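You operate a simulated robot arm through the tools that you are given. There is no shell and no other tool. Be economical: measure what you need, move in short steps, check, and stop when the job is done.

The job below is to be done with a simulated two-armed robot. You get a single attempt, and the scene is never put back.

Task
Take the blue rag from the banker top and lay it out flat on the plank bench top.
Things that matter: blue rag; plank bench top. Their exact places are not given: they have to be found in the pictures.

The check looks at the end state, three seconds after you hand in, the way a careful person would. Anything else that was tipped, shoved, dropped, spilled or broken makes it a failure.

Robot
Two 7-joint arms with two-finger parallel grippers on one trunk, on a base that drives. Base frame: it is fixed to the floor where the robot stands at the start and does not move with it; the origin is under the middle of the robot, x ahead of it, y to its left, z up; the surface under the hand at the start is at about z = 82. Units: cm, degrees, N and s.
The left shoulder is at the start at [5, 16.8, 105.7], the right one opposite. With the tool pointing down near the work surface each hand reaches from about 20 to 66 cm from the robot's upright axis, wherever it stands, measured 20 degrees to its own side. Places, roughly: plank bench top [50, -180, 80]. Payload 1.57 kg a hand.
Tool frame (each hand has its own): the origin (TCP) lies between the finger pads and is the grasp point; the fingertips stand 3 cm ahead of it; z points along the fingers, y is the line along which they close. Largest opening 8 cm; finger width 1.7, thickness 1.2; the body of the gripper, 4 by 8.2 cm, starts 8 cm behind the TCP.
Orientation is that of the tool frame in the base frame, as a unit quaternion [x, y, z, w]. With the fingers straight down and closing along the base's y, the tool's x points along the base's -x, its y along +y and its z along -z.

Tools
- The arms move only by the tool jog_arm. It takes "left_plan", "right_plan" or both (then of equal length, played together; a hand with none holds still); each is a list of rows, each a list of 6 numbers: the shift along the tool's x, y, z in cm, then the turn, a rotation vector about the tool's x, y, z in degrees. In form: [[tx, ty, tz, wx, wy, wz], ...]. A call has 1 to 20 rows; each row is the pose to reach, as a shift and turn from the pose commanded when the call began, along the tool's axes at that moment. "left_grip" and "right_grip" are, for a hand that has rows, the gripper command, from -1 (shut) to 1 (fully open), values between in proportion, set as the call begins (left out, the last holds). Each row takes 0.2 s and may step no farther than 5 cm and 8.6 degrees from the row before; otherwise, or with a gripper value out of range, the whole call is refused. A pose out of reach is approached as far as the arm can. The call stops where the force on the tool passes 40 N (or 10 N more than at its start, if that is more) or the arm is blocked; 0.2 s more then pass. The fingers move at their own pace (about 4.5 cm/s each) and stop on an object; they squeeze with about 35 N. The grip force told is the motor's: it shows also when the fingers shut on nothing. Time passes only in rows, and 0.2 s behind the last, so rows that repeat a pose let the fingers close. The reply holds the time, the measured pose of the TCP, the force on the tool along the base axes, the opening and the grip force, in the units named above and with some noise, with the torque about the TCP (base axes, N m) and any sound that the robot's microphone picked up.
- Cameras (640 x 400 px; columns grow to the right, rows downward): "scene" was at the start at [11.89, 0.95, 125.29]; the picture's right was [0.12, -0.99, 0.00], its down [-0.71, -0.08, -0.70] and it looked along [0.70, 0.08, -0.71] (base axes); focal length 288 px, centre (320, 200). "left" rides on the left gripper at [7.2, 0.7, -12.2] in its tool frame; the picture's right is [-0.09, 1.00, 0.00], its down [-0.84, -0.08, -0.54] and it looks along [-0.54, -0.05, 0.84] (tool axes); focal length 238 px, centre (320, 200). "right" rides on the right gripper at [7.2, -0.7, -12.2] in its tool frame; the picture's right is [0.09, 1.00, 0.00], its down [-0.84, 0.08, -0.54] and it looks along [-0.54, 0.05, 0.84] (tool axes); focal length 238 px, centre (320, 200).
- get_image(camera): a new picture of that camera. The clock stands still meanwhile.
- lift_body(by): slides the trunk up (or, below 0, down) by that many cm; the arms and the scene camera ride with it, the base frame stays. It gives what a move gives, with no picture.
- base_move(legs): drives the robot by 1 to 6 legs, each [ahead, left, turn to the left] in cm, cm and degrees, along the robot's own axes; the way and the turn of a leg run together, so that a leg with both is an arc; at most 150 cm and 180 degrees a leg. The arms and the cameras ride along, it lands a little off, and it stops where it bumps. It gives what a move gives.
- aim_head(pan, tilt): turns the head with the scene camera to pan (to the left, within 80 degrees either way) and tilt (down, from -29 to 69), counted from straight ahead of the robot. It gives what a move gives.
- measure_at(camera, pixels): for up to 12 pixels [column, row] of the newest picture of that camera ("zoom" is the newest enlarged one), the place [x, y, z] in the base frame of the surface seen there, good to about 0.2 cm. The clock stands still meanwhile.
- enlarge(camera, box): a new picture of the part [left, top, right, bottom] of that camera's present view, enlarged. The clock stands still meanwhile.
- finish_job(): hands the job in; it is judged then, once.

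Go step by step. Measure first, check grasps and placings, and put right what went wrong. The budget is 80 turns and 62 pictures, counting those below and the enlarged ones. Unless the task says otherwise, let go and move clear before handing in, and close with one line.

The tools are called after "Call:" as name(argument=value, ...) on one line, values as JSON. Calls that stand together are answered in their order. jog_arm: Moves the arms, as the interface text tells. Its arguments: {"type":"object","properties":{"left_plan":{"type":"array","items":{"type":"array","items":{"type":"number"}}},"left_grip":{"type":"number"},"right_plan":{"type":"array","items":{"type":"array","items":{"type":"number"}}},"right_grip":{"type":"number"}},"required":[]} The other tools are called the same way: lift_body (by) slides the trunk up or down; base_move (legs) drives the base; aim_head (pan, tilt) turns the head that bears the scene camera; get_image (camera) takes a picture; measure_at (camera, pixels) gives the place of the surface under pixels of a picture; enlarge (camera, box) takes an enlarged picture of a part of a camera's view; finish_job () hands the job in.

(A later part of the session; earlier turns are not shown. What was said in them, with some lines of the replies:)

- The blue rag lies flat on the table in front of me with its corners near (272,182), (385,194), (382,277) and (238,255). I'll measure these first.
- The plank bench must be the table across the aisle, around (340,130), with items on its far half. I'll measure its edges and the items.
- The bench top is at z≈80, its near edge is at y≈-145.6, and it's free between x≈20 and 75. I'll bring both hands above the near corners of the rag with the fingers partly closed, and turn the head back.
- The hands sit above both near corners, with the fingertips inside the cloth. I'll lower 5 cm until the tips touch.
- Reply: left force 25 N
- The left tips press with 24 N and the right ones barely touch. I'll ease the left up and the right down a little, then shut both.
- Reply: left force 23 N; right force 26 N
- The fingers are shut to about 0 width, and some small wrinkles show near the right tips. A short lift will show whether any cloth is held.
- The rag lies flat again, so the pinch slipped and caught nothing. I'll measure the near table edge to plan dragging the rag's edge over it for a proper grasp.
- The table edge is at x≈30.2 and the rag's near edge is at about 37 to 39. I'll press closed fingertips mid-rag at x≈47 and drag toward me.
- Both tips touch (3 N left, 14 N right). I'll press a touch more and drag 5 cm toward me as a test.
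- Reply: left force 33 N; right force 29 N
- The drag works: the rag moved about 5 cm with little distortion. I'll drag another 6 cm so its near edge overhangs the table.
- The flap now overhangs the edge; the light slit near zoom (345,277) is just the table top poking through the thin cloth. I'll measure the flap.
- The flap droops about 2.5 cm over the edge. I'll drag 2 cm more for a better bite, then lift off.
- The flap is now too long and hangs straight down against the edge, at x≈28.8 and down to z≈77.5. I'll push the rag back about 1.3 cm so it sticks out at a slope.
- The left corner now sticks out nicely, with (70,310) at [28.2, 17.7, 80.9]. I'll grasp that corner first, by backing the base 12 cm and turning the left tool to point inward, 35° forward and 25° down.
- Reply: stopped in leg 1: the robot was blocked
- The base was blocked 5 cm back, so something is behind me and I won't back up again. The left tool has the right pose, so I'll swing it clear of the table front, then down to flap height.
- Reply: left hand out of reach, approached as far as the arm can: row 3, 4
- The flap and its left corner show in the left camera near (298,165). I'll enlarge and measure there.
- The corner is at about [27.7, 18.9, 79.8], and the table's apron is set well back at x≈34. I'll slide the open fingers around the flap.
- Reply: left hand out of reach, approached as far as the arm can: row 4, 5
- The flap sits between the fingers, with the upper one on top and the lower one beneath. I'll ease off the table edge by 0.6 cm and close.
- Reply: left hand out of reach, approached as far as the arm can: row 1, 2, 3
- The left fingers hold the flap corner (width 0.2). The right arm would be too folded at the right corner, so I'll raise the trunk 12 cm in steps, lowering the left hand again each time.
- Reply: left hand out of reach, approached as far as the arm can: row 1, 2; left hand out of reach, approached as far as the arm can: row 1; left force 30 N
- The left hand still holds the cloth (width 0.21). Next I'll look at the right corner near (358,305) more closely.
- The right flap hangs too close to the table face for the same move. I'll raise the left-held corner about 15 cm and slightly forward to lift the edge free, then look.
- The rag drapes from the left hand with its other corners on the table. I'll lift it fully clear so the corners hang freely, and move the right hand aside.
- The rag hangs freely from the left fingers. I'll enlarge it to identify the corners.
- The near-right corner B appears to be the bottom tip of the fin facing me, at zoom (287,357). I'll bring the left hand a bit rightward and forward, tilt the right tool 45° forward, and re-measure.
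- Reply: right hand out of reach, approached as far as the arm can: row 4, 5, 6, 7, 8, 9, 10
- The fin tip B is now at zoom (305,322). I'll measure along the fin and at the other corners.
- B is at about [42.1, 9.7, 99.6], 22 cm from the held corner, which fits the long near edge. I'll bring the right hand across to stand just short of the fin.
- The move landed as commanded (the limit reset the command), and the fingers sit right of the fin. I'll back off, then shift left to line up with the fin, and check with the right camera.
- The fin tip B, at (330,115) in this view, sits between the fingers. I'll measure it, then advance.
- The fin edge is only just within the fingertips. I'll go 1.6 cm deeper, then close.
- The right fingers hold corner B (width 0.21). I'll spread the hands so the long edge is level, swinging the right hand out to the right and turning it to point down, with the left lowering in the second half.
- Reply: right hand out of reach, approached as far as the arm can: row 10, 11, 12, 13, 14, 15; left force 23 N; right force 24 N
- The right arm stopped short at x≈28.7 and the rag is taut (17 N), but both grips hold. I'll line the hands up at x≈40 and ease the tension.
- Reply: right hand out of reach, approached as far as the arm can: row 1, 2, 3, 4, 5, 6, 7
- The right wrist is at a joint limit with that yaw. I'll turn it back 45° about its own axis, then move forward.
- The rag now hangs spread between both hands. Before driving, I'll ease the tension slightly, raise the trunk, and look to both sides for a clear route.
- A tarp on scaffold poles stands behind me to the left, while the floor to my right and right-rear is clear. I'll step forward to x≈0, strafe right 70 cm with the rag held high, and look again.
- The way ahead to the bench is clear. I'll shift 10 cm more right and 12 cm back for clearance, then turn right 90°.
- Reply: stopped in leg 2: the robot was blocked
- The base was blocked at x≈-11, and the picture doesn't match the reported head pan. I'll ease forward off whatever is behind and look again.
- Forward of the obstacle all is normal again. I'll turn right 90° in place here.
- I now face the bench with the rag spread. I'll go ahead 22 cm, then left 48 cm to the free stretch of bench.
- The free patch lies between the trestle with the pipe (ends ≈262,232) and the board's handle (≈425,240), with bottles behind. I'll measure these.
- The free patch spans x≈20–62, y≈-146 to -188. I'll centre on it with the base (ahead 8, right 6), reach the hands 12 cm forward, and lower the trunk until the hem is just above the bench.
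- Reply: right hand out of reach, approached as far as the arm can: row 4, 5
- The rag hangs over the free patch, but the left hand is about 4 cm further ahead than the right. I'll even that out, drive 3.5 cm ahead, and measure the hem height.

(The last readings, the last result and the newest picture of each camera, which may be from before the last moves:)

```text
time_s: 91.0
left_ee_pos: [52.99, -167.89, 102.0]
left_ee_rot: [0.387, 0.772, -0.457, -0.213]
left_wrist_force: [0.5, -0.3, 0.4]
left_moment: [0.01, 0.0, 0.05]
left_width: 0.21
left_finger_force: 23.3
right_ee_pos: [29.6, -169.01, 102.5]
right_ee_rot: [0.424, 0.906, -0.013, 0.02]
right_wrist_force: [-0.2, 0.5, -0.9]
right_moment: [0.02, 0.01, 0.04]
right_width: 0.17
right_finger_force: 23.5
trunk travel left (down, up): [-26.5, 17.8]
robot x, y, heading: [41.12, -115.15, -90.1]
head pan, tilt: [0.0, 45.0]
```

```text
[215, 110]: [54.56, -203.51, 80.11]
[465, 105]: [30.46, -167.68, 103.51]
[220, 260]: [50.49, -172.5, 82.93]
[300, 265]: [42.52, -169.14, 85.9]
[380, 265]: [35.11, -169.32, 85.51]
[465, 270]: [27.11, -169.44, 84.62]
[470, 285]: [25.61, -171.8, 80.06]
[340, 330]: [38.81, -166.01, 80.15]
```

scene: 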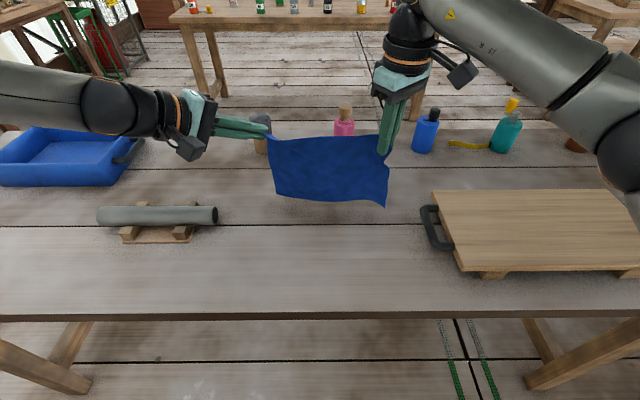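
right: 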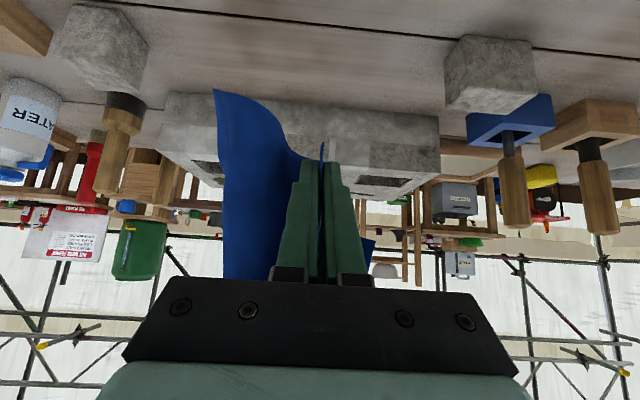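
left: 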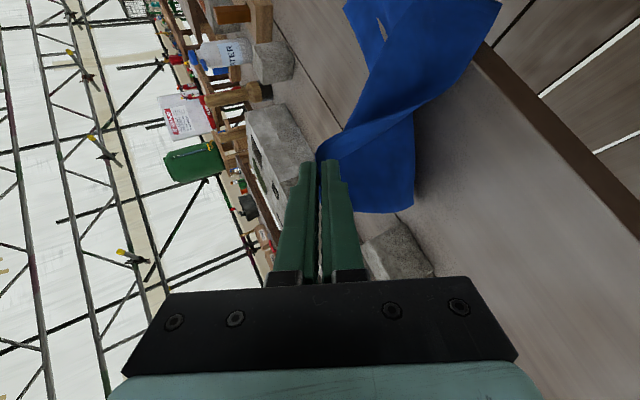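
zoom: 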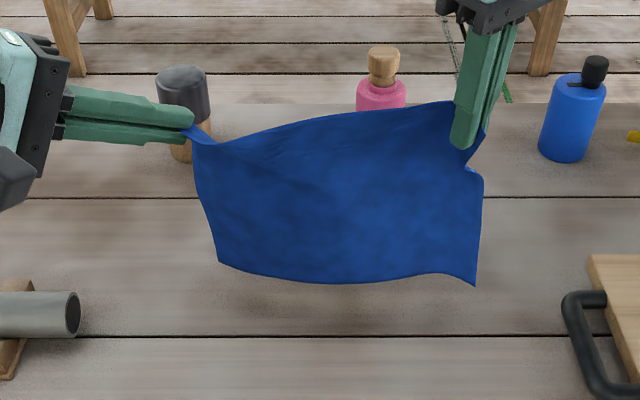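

The hem hangs level at z≈83, about 3 cm above the bench. I'll lower it to touch, then swing the hands down and back toward me in an arc so the rag lays away from me, stopping 3 cm short to check.

Call:
jog_arm(left_plan=[[0.05, 1.74, 0.98, 0, 0, 0], [0.1, 3.23, 1.81, 0, 0, 0], [0.1, 3.23, 1.81, 0, 0, 0], [0.1, 3.23, 1.81, 0, 0, 0], [1.85, 4.01, 0.73, 0, 0, 0], [3.61, 4.98, -0.26, 0, 0, 0], [4.74, 5.8, -0.77, 0, 0, 0], [5.87, 6.63, -1.28, 0, 0, 0], [6.9, 7.65, -1.6, 0, 0, 0], [7.98, 8.66, -1.94, 0, 0, 0], [8.9, 9.85, -2.07, 0, 0, 0], [9.86, 11.05, -2.2, 0, 0, 0], [10.65, 12.3, -2.15, 0, 0, 0], [11.43, 13.59, -2.09, 0, 0, 0], [12.06, 14.9, -1.86, 0, 0, 0], [12.69, 16.27, -1.63, 0, 0, 0], [13.1, 17.6, -1.2, 0, 0, 0], [13.56, 18.99, -0.79, 0, 0, 0]], right_plan=[[0.1, 0.01, 2, 0, 0, 0], [0.18, 0.03, 3.7, 0, 0, 0], [0.18, 0.03, 3.7, 0, 0, 0], [0.18, 0.03, 3.7, 0, 0, 0], [1.89, 1.43, 3.8, 0, 0, 0], [3.6, 2.83, 4.11, 0, 0, 0], [4.7, 3.72, 4.55, 0, 0, 0], [5.81, 4.62, 4.99, 0, 0, 0], [6.85, 5.45, 5.7, 0, 0, 0], [7.89, 6.28, 6.38, 0, 0, 0], [8.8, 7.02, 7.3, 0, 0, 0], [9.76, 7.76, 8.28, 0, 0, 0], [10.55, 8.37, 9.4, 0, 0, 0], [11.33, 8.98, 10.5, 0, 0, 0], [11.98, 9.46, 11.8, 0, 0, 0], [12.62, 9.95, 13.04, 0, 0, 0], [13.07, 10.28, 14.4, 0, 0, 0], [13.52, 10.61, 15.8, 0, 0, 0]])

Call:
get_image(camera="scene")

```text
time_s: 94.8
left_ee_pos: [55.72, -150.96, 89.28]
left_ee_rot: [0.39, 0.77, -0.456, -0.218]
left_wrist_force: [-30.6, -3.3, -3.3]
left_moment: [-0.03, 0.42, -0.05]
left_width: 0.28
left_finger_force: 24.1
left hand out of reach, approached as far as the arm can: row 14, 15, 16, 17, 18
right_ee_pos: [29.87, -152.21, 86.14]
right_ee_rot: [0.42, 0.907, -0.012, 0.027]
right_wrist_force: [31.2, 1.9, 2.7]
right_moment: [-0.01, -0.22, 0.41]
right_width: 0.29
right_finger_force: 24.2
trunk travel left (down, up): [-26.5, 17.8]
robot x, y, heading: [40.85, -115.08, -90.2]
head pan, tilt: [0.0, 45.0]
```

```text
10 pictures are left
```

scene: 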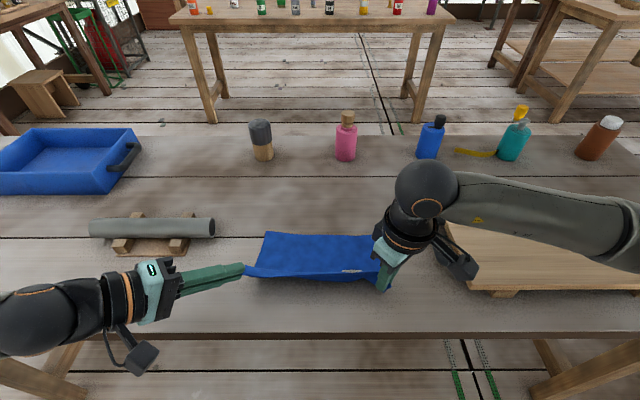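

The left arm ran into its inner reach limit, so it stayed high and pulled the rag taut (31 N). I'll turn the left tool 25° in yaw about its pinch point to free the wrist, then bring it in and down.

Call:
jog_arm(left_plan=[[0.5, 0.3, 0.8, 0.16, 5.45, 3.06], [0.6, 0.4, 1.3, 0.33, 10.9, 6.1], [0.7, 0.6, 1.6, 0.49, 16.35, 9.2], [0.8, 0.8, 2, 0.65, 21.8, 12.25], [0.9, 1.4, 2.8, 0.65, 21.8, 12.25], [0.94, 1.93, 3.66, 0.65, 21.8, 12.25], [0.94, 1.93, 3.66, 0.65, 21.8, 12.25]])

Call:
get_image(camera="scene")

```text
time_s: 96.4
left_ee_pos: [53.84, -152.11, 85.88]
left_ee_rot: [0.545, 0.67, -0.4, -0.307]
left_wrist_force: [-3.1, -0.3, 0.4]
left_moment: [-0.01, 0.1, 0.04]
left_width: 0.19
left_finger_force: 23.7
right_ee_pos: [29.24, -152.33, 86.02]
right_ee_rot: [0.424, 0.905, -0.014, 0.02]
right_wrist_force: [3.9, 0.8, -1.5]
right_moment: [0.02, -0.05, 0.09]
right_width: 0.22
right_finger_force: 23.6
trunk travel left (down, up): [-26.5, 17.8]
robot x, y, heading: [41.17, -115.15, -89.8]
head pan, tilt: [0.0, 45.0]
```

```text
9 pictures are left
```

scene: 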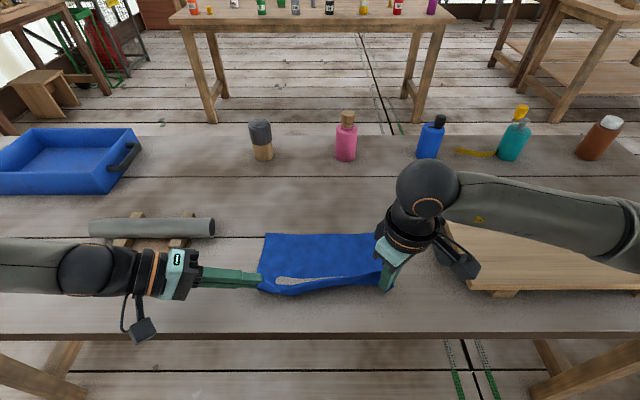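

The hands are level again and the rag is mostly laid. I'll measure the far hem and near edge to judge the remaining slack.

Call:
enlarge(camera="scene", box=[230, 210, 430, 335])

Call:
measure_at(camera="zoom", pixels=[[110, 80], [250, 82], [400, 85], [455, 85], [100, 170], [250, 180], [400, 190], [120, 260], [250, 262], [400, 245], [250, 300], [250, 390]])

```text
3.20 times, centred on (330, 272) of scene
```

zoom: 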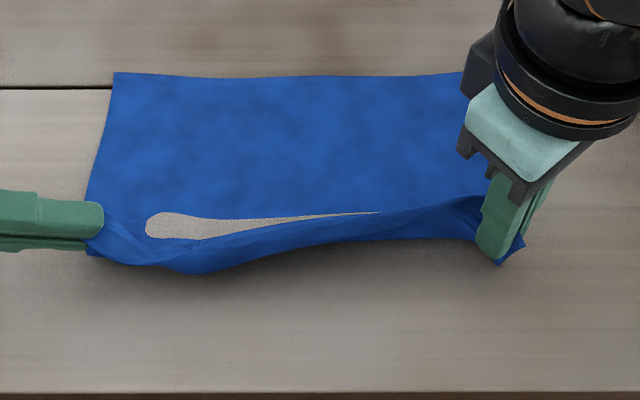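

```text
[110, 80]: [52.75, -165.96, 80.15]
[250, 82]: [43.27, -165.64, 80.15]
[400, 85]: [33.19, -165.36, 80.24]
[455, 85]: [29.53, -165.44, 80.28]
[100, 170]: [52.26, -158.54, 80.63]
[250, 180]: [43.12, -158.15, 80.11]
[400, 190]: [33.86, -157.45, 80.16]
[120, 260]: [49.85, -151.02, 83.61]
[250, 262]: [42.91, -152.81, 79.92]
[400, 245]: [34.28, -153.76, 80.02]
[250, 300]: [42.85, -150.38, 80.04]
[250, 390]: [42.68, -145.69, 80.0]
```

The far hem lies flat at y≈-165.7 and there is slack near the hands. I'll pull back 3 cm while lowering to the surface, then look.

Call:
jog_arm(left_plan=[[0.9, 0.5, 0.1, 0, 0, 0], [1.8, 1.2, 0.3, 0, 0, 0], [2.5, 2, 0.55, 0, 0, 0], [3, 2.6, 0.75, 0, 0, 0], [3, 2.78, 0.83, 0, 0, 0]], right_plan=[[0.7, 0.58, 0.4, 0, 0, 0], [1.4, 1.15, 1.0, 0, 0, 0], [2, 1.6, 1.7, 0, 0, 0], [2.44, 1.93, 2.3, 0, 0, 0], [2.44, 1.93, 2.57, 0, 0, 0]])

Call:
enlarge(camera="scene", box=[230, 210, 430, 335])

```text
time_s: 97.6
left_ee_pos: [53.66, -149.0, 82.95]
left_ee_rot: [0.546, 0.668, -0.401, -0.308]
left_wrist_force: [-3.0, -0.9, 5.1]
left_moment: [-0.08, 0.41, 0.15]
left_width: 0.21
left_finger_force: 23.8
right_ee_pos: [29.46, -149.35, 83.28]
right_ee_rot: [0.424, 0.905, -0.014, 0.022]
right_wrist_force: [0.4, 2.1, 9.6]
right_moment: [0.11, 0.04, 0.02]
right_width: 0.19
right_finger_force: 23.9
trunk travel left (down, up): [-26.5, 17.8]
robot x, y, heading: [40.87, -115.18, -90.4]
head pan, tilt: [0.0, 45.0]
```

```text
3.20 times, centred on (330, 272) of scene
```

zoom: 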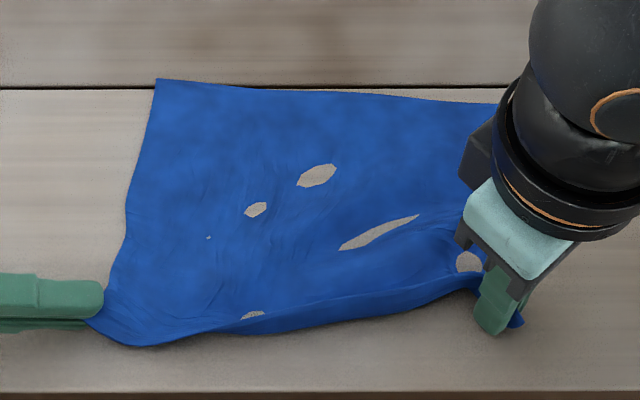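

Both fingertips are at the surface and the rag is spread. I'll release: the right opens and rises, the left opens slightly and slides out sideways.

Call:
jog_arm(left_plan=[[0, -0.5, -0.2, 0, 0, 0], [0, -0.7, -0.3, 0, 0, 0], [0, -0.7, -0.3, 0, 0, 0], [0, -0.7, -2, 0, 0, 0], [0, -0.7, -5, 0, 0, 0], [0, -0.7, -8, 0, 0, 0], [0, -4, -10, 0, 0, 0]], right_plan=[[0, 0, -0.1, 0, 0, 0], [0, 0, -0.1, 0, 0, 0], [0, 0, -0.1, 0, 0, 0], [0, 0, -1.5, 0, 0, 0], [0, 0, -4, 0, 0, 0], [0, 0, -7, 0, 0, 0], [0, 0, -10, 0, 0, 0]], left_grip=-0.7, right_grip=-0.2)

Call:
get_image(camera="scene")

Call:
measure_at(camera="scene", pixels=[[280, 237], [270, 310], [320, 300], [360, 300], [320, 240], [390, 300], [330, 270]])

```text
time_s: 99.2
left_ee_pos: [60.55, -147.31, 90.97]
left_ee_rot: [0.544, 0.67, -0.401, -0.307]
left_wrist_force: [-0.6, 0.9, -0.1]
left_moment: [-0.01, 0.02, -0.02]
left_width: 1.18
left_finger_force: 0.0
right_ee_pos: [29.01, -148.87, 93.35]
right_ee_rot: [0.423, 0.906, -0.015, 0.021]
right_wrist_force: [0.3, 0.2, 0.7]
right_moment: [0.01, 0.04, 0.0]
right_width: 3.17
right_finger_force: 0.0
trunk travel left (down, up): [-26.5, 17.8]
robot x, y, heading: [40.97, -115.32, -90.1]
head pan, tilt: [0.0, 45.0]
```

```text
6 pictures are left
```

scene: 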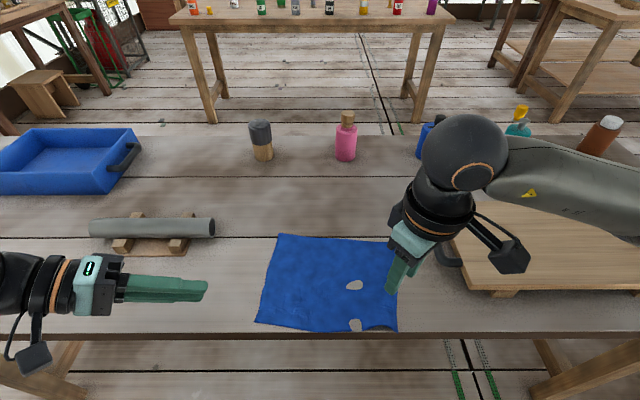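

```text
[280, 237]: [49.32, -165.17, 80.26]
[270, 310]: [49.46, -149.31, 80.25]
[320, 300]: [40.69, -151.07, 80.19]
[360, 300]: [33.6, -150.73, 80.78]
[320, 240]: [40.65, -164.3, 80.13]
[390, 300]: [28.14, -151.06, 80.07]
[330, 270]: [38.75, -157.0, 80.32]
```

The rag lies flat and fully spread, but its near edge is right at the bench's edge (row ≈330). I'll press closed right fingertips near its centre and slide it about 4.5 cm further onto the bench.

Call:
jog_arm(right_plan=[[-4.4, 0.6, 0.2, 0, 0, 0], [-8.8, 1.2, 0.4, 0, 0, 0], [-13.2, 1.83, 0.63, 0, 0, 0], [-13, 1.85, 4.6, 0, 0, 0], [-12.8, 1.87, 8.6, 0, 0, 0], [-12.7, 1.9, 10.5, 0, 0, 0], [-12.7, 1.9, 11.05, 0, 0, 0], [-13.5, 1.26, 11.09, 0, 0, 0], [-14.2, 0.63, 11.13, 0, 0, 0], [-15, 0, 11.17, 0, 0, 0], [-15.8, -0.64, 11.21, 0, 0, 0], [-16.2, -0.96, 11.23, 0, 0, 0], [-16.2, -0.96, 10, 0, 0, 0], [-16.2, -0.96, 6, 0, 0, 0], [-16.2, -0.96, 1.5, 0, 0, 0], [-12, 2.5, 0, 0, 0, 0], [-8, 1, 0, 0, 0, 0], [-4, 0, 0, 0, 0, 0], [0, 0, 0, 0, 0, 0]], right_grip=-1)

Call:
get_image(camera="scene")

Call:
measure_at(camera="scene", pixels=[[280, 225], [270, 295], [320, 310], [360, 305], [320, 315], [380, 315], [330, 270], [330, 330]])

```text
refused: row 16 steps farther than a row can; nothing moved
```

```text
5 pictures are left
```

scene: 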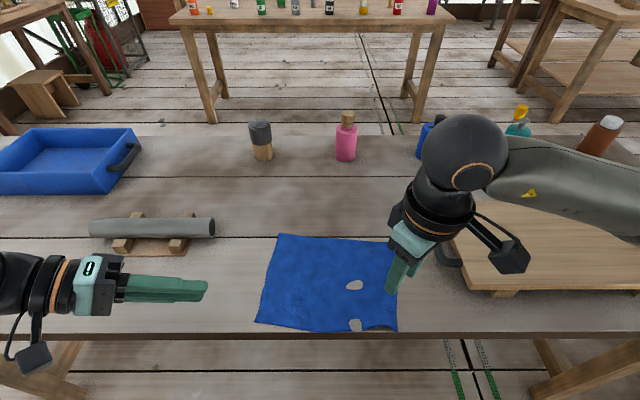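

```text
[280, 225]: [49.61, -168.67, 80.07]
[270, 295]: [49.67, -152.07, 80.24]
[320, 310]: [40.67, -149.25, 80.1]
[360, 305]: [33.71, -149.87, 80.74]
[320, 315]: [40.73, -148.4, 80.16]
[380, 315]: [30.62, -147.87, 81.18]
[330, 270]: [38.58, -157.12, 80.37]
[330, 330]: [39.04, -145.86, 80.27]
```

The call was refused for one step that was too long, and nothing moved. I'm resending it with the retreat split up.

Call:
jog_arm(right_plan=[[-4.4, 0.6, 0.2, 0, 0, 0], [-8.8, 1.2, 0.4, 0, 0, 0], [-13.2, 1.83, 0.63, 0, 0, 0], [-13, 1.85, 4.6, 0, 0, 0], [-12.8, 1.87, 8.6, 0, 0, 0], [-12.7, 1.9, 10.5, 0, 0, 0], [-12.7, 1.9, 11.05, 0, 0, 0], [-13.5, 1.26, 11.09, 0, 0, 0], [-14.2, 0.63, 11.13, 0, 0, 0], [-15, 0, 11.17, 0, 0, 0], [-15.8, -0.64, 11.21, 0, 0, 0], [-16.2, -0.96, 11.23, 0, 0, 0], [-16.2, -0.96, 10, 0, 0, 0], [-16.2, -0.96, 6, 0, 0, 0], [-16.2, -0.96, 1.5, 0, 0, 0], [-12.5, -0.5, 0, 0, 0, 0], [-8.5, 0, -1, 0, 0, 0], [-4.5, 0, -2, 0, 0, 0], [-1, 0, -3, 0, 0, 0]], right_grip=-1)

Call:
get_image(camera="scene")

Call:
measure_at(camera="scene", pixels=[[280, 225], [270, 295], [320, 310], [360, 305], [320, 315], [380, 315], [330, 270], [330, 330]])

```text
time_s: 103.2
left_ee_pos: [60.42, -147.33, 91.04]
left_ee_rot: [0.545, 0.669, -0.4, -0.308]
left_wrist_force: [-0.2, -0.3, -0.8]
left_moment: [0.0, 0.01, 0.01]
left_width: 1.17
left_finger_force: 0.1
right_ee_pos: [29.61, -149.38, 96.44]
right_ee_rot: [0.423, 0.906, -0.014, 0.02]
right_wrist_force: [0.8, 0.1, 0.2]
right_moment: [0.03, 0.01, -0.03]
right_width: 0.0
right_finger_force: 21.3
trunk travel left (down, up): [-26.5, 17.8]
robot x, y, heading: [41.42, -114.99, -90.1]
head pan, tilt: [0.0, 45.0]
```

```text
4 pictures are left
```

scene: 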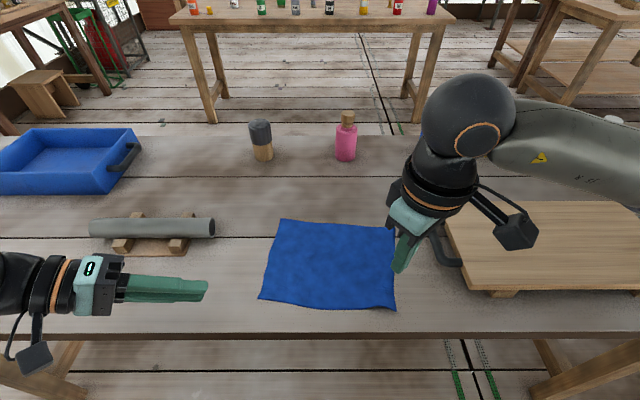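

```text
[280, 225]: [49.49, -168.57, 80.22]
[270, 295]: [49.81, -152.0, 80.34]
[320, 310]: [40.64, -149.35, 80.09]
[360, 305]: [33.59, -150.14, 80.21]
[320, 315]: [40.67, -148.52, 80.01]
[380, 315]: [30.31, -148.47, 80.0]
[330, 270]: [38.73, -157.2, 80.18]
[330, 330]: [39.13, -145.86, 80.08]
```

The rag lies flat in the clear (corners ≈(280,219), (395,227), (396,310), (259,298)), with its near edge about 3.5 cm inside the bench's edge. I'll raise the hands clear and take a last look.

Call:
lift_body(by=12)

Call:
get_image(camera="scene")

```text
time_s: 104.7
left_ee_pos: [60.48, -147.33, 103.0]
left_ee_rot: [0.545, 0.669, -0.401, -0.308]
left_wrist_force: [0.6, -0.2, -0.3]
left_moment: [0.01, 0.0, -0.02]
left_width: 1.18
left_finger_force: 0.0
right_ee_pos: [29.77, -149.42, 108.44]
right_ee_rot: [0.424, 0.906, -0.013, 0.02]
right_wrist_force: [-0.2, -0.7, 0.4]
right_moment: [0.01, 0.01, 0.02]
right_width: 0.0
right_finger_force: 21.7
trunk travel left (down, up): [-38.5, 5.8]
robot x, y, heading: [41.06, -115.12, -90.3]
head pan, tilt: [0.0, 45.0]
```

```text
3 pictures are left
```

scene: 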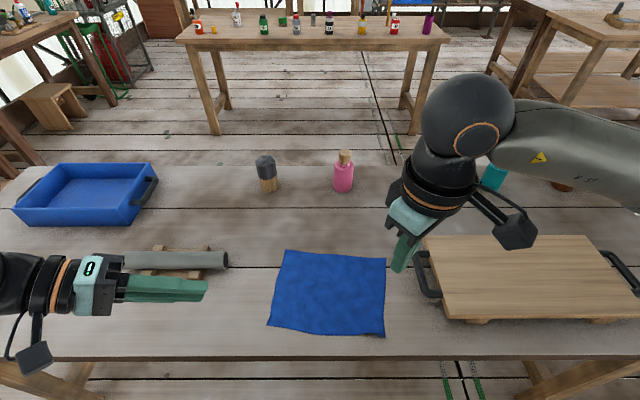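

The rag is flat on the bench with its corners at about (285,250), (385,257), (384,336) and (268,327). The items I can see are where they were and both hands are clear, so I'll hand in.

Call:
finish_job()

```text
The job is handed in.
```

The blue rag is off the banker top and lies flat and fully spread on the plank bench. Both hands are clear, and nothing on the bench looks disturbed. While backing up, the base twice stopped against something behind it that I never saw clearly, so I can't rule out a nudge there.
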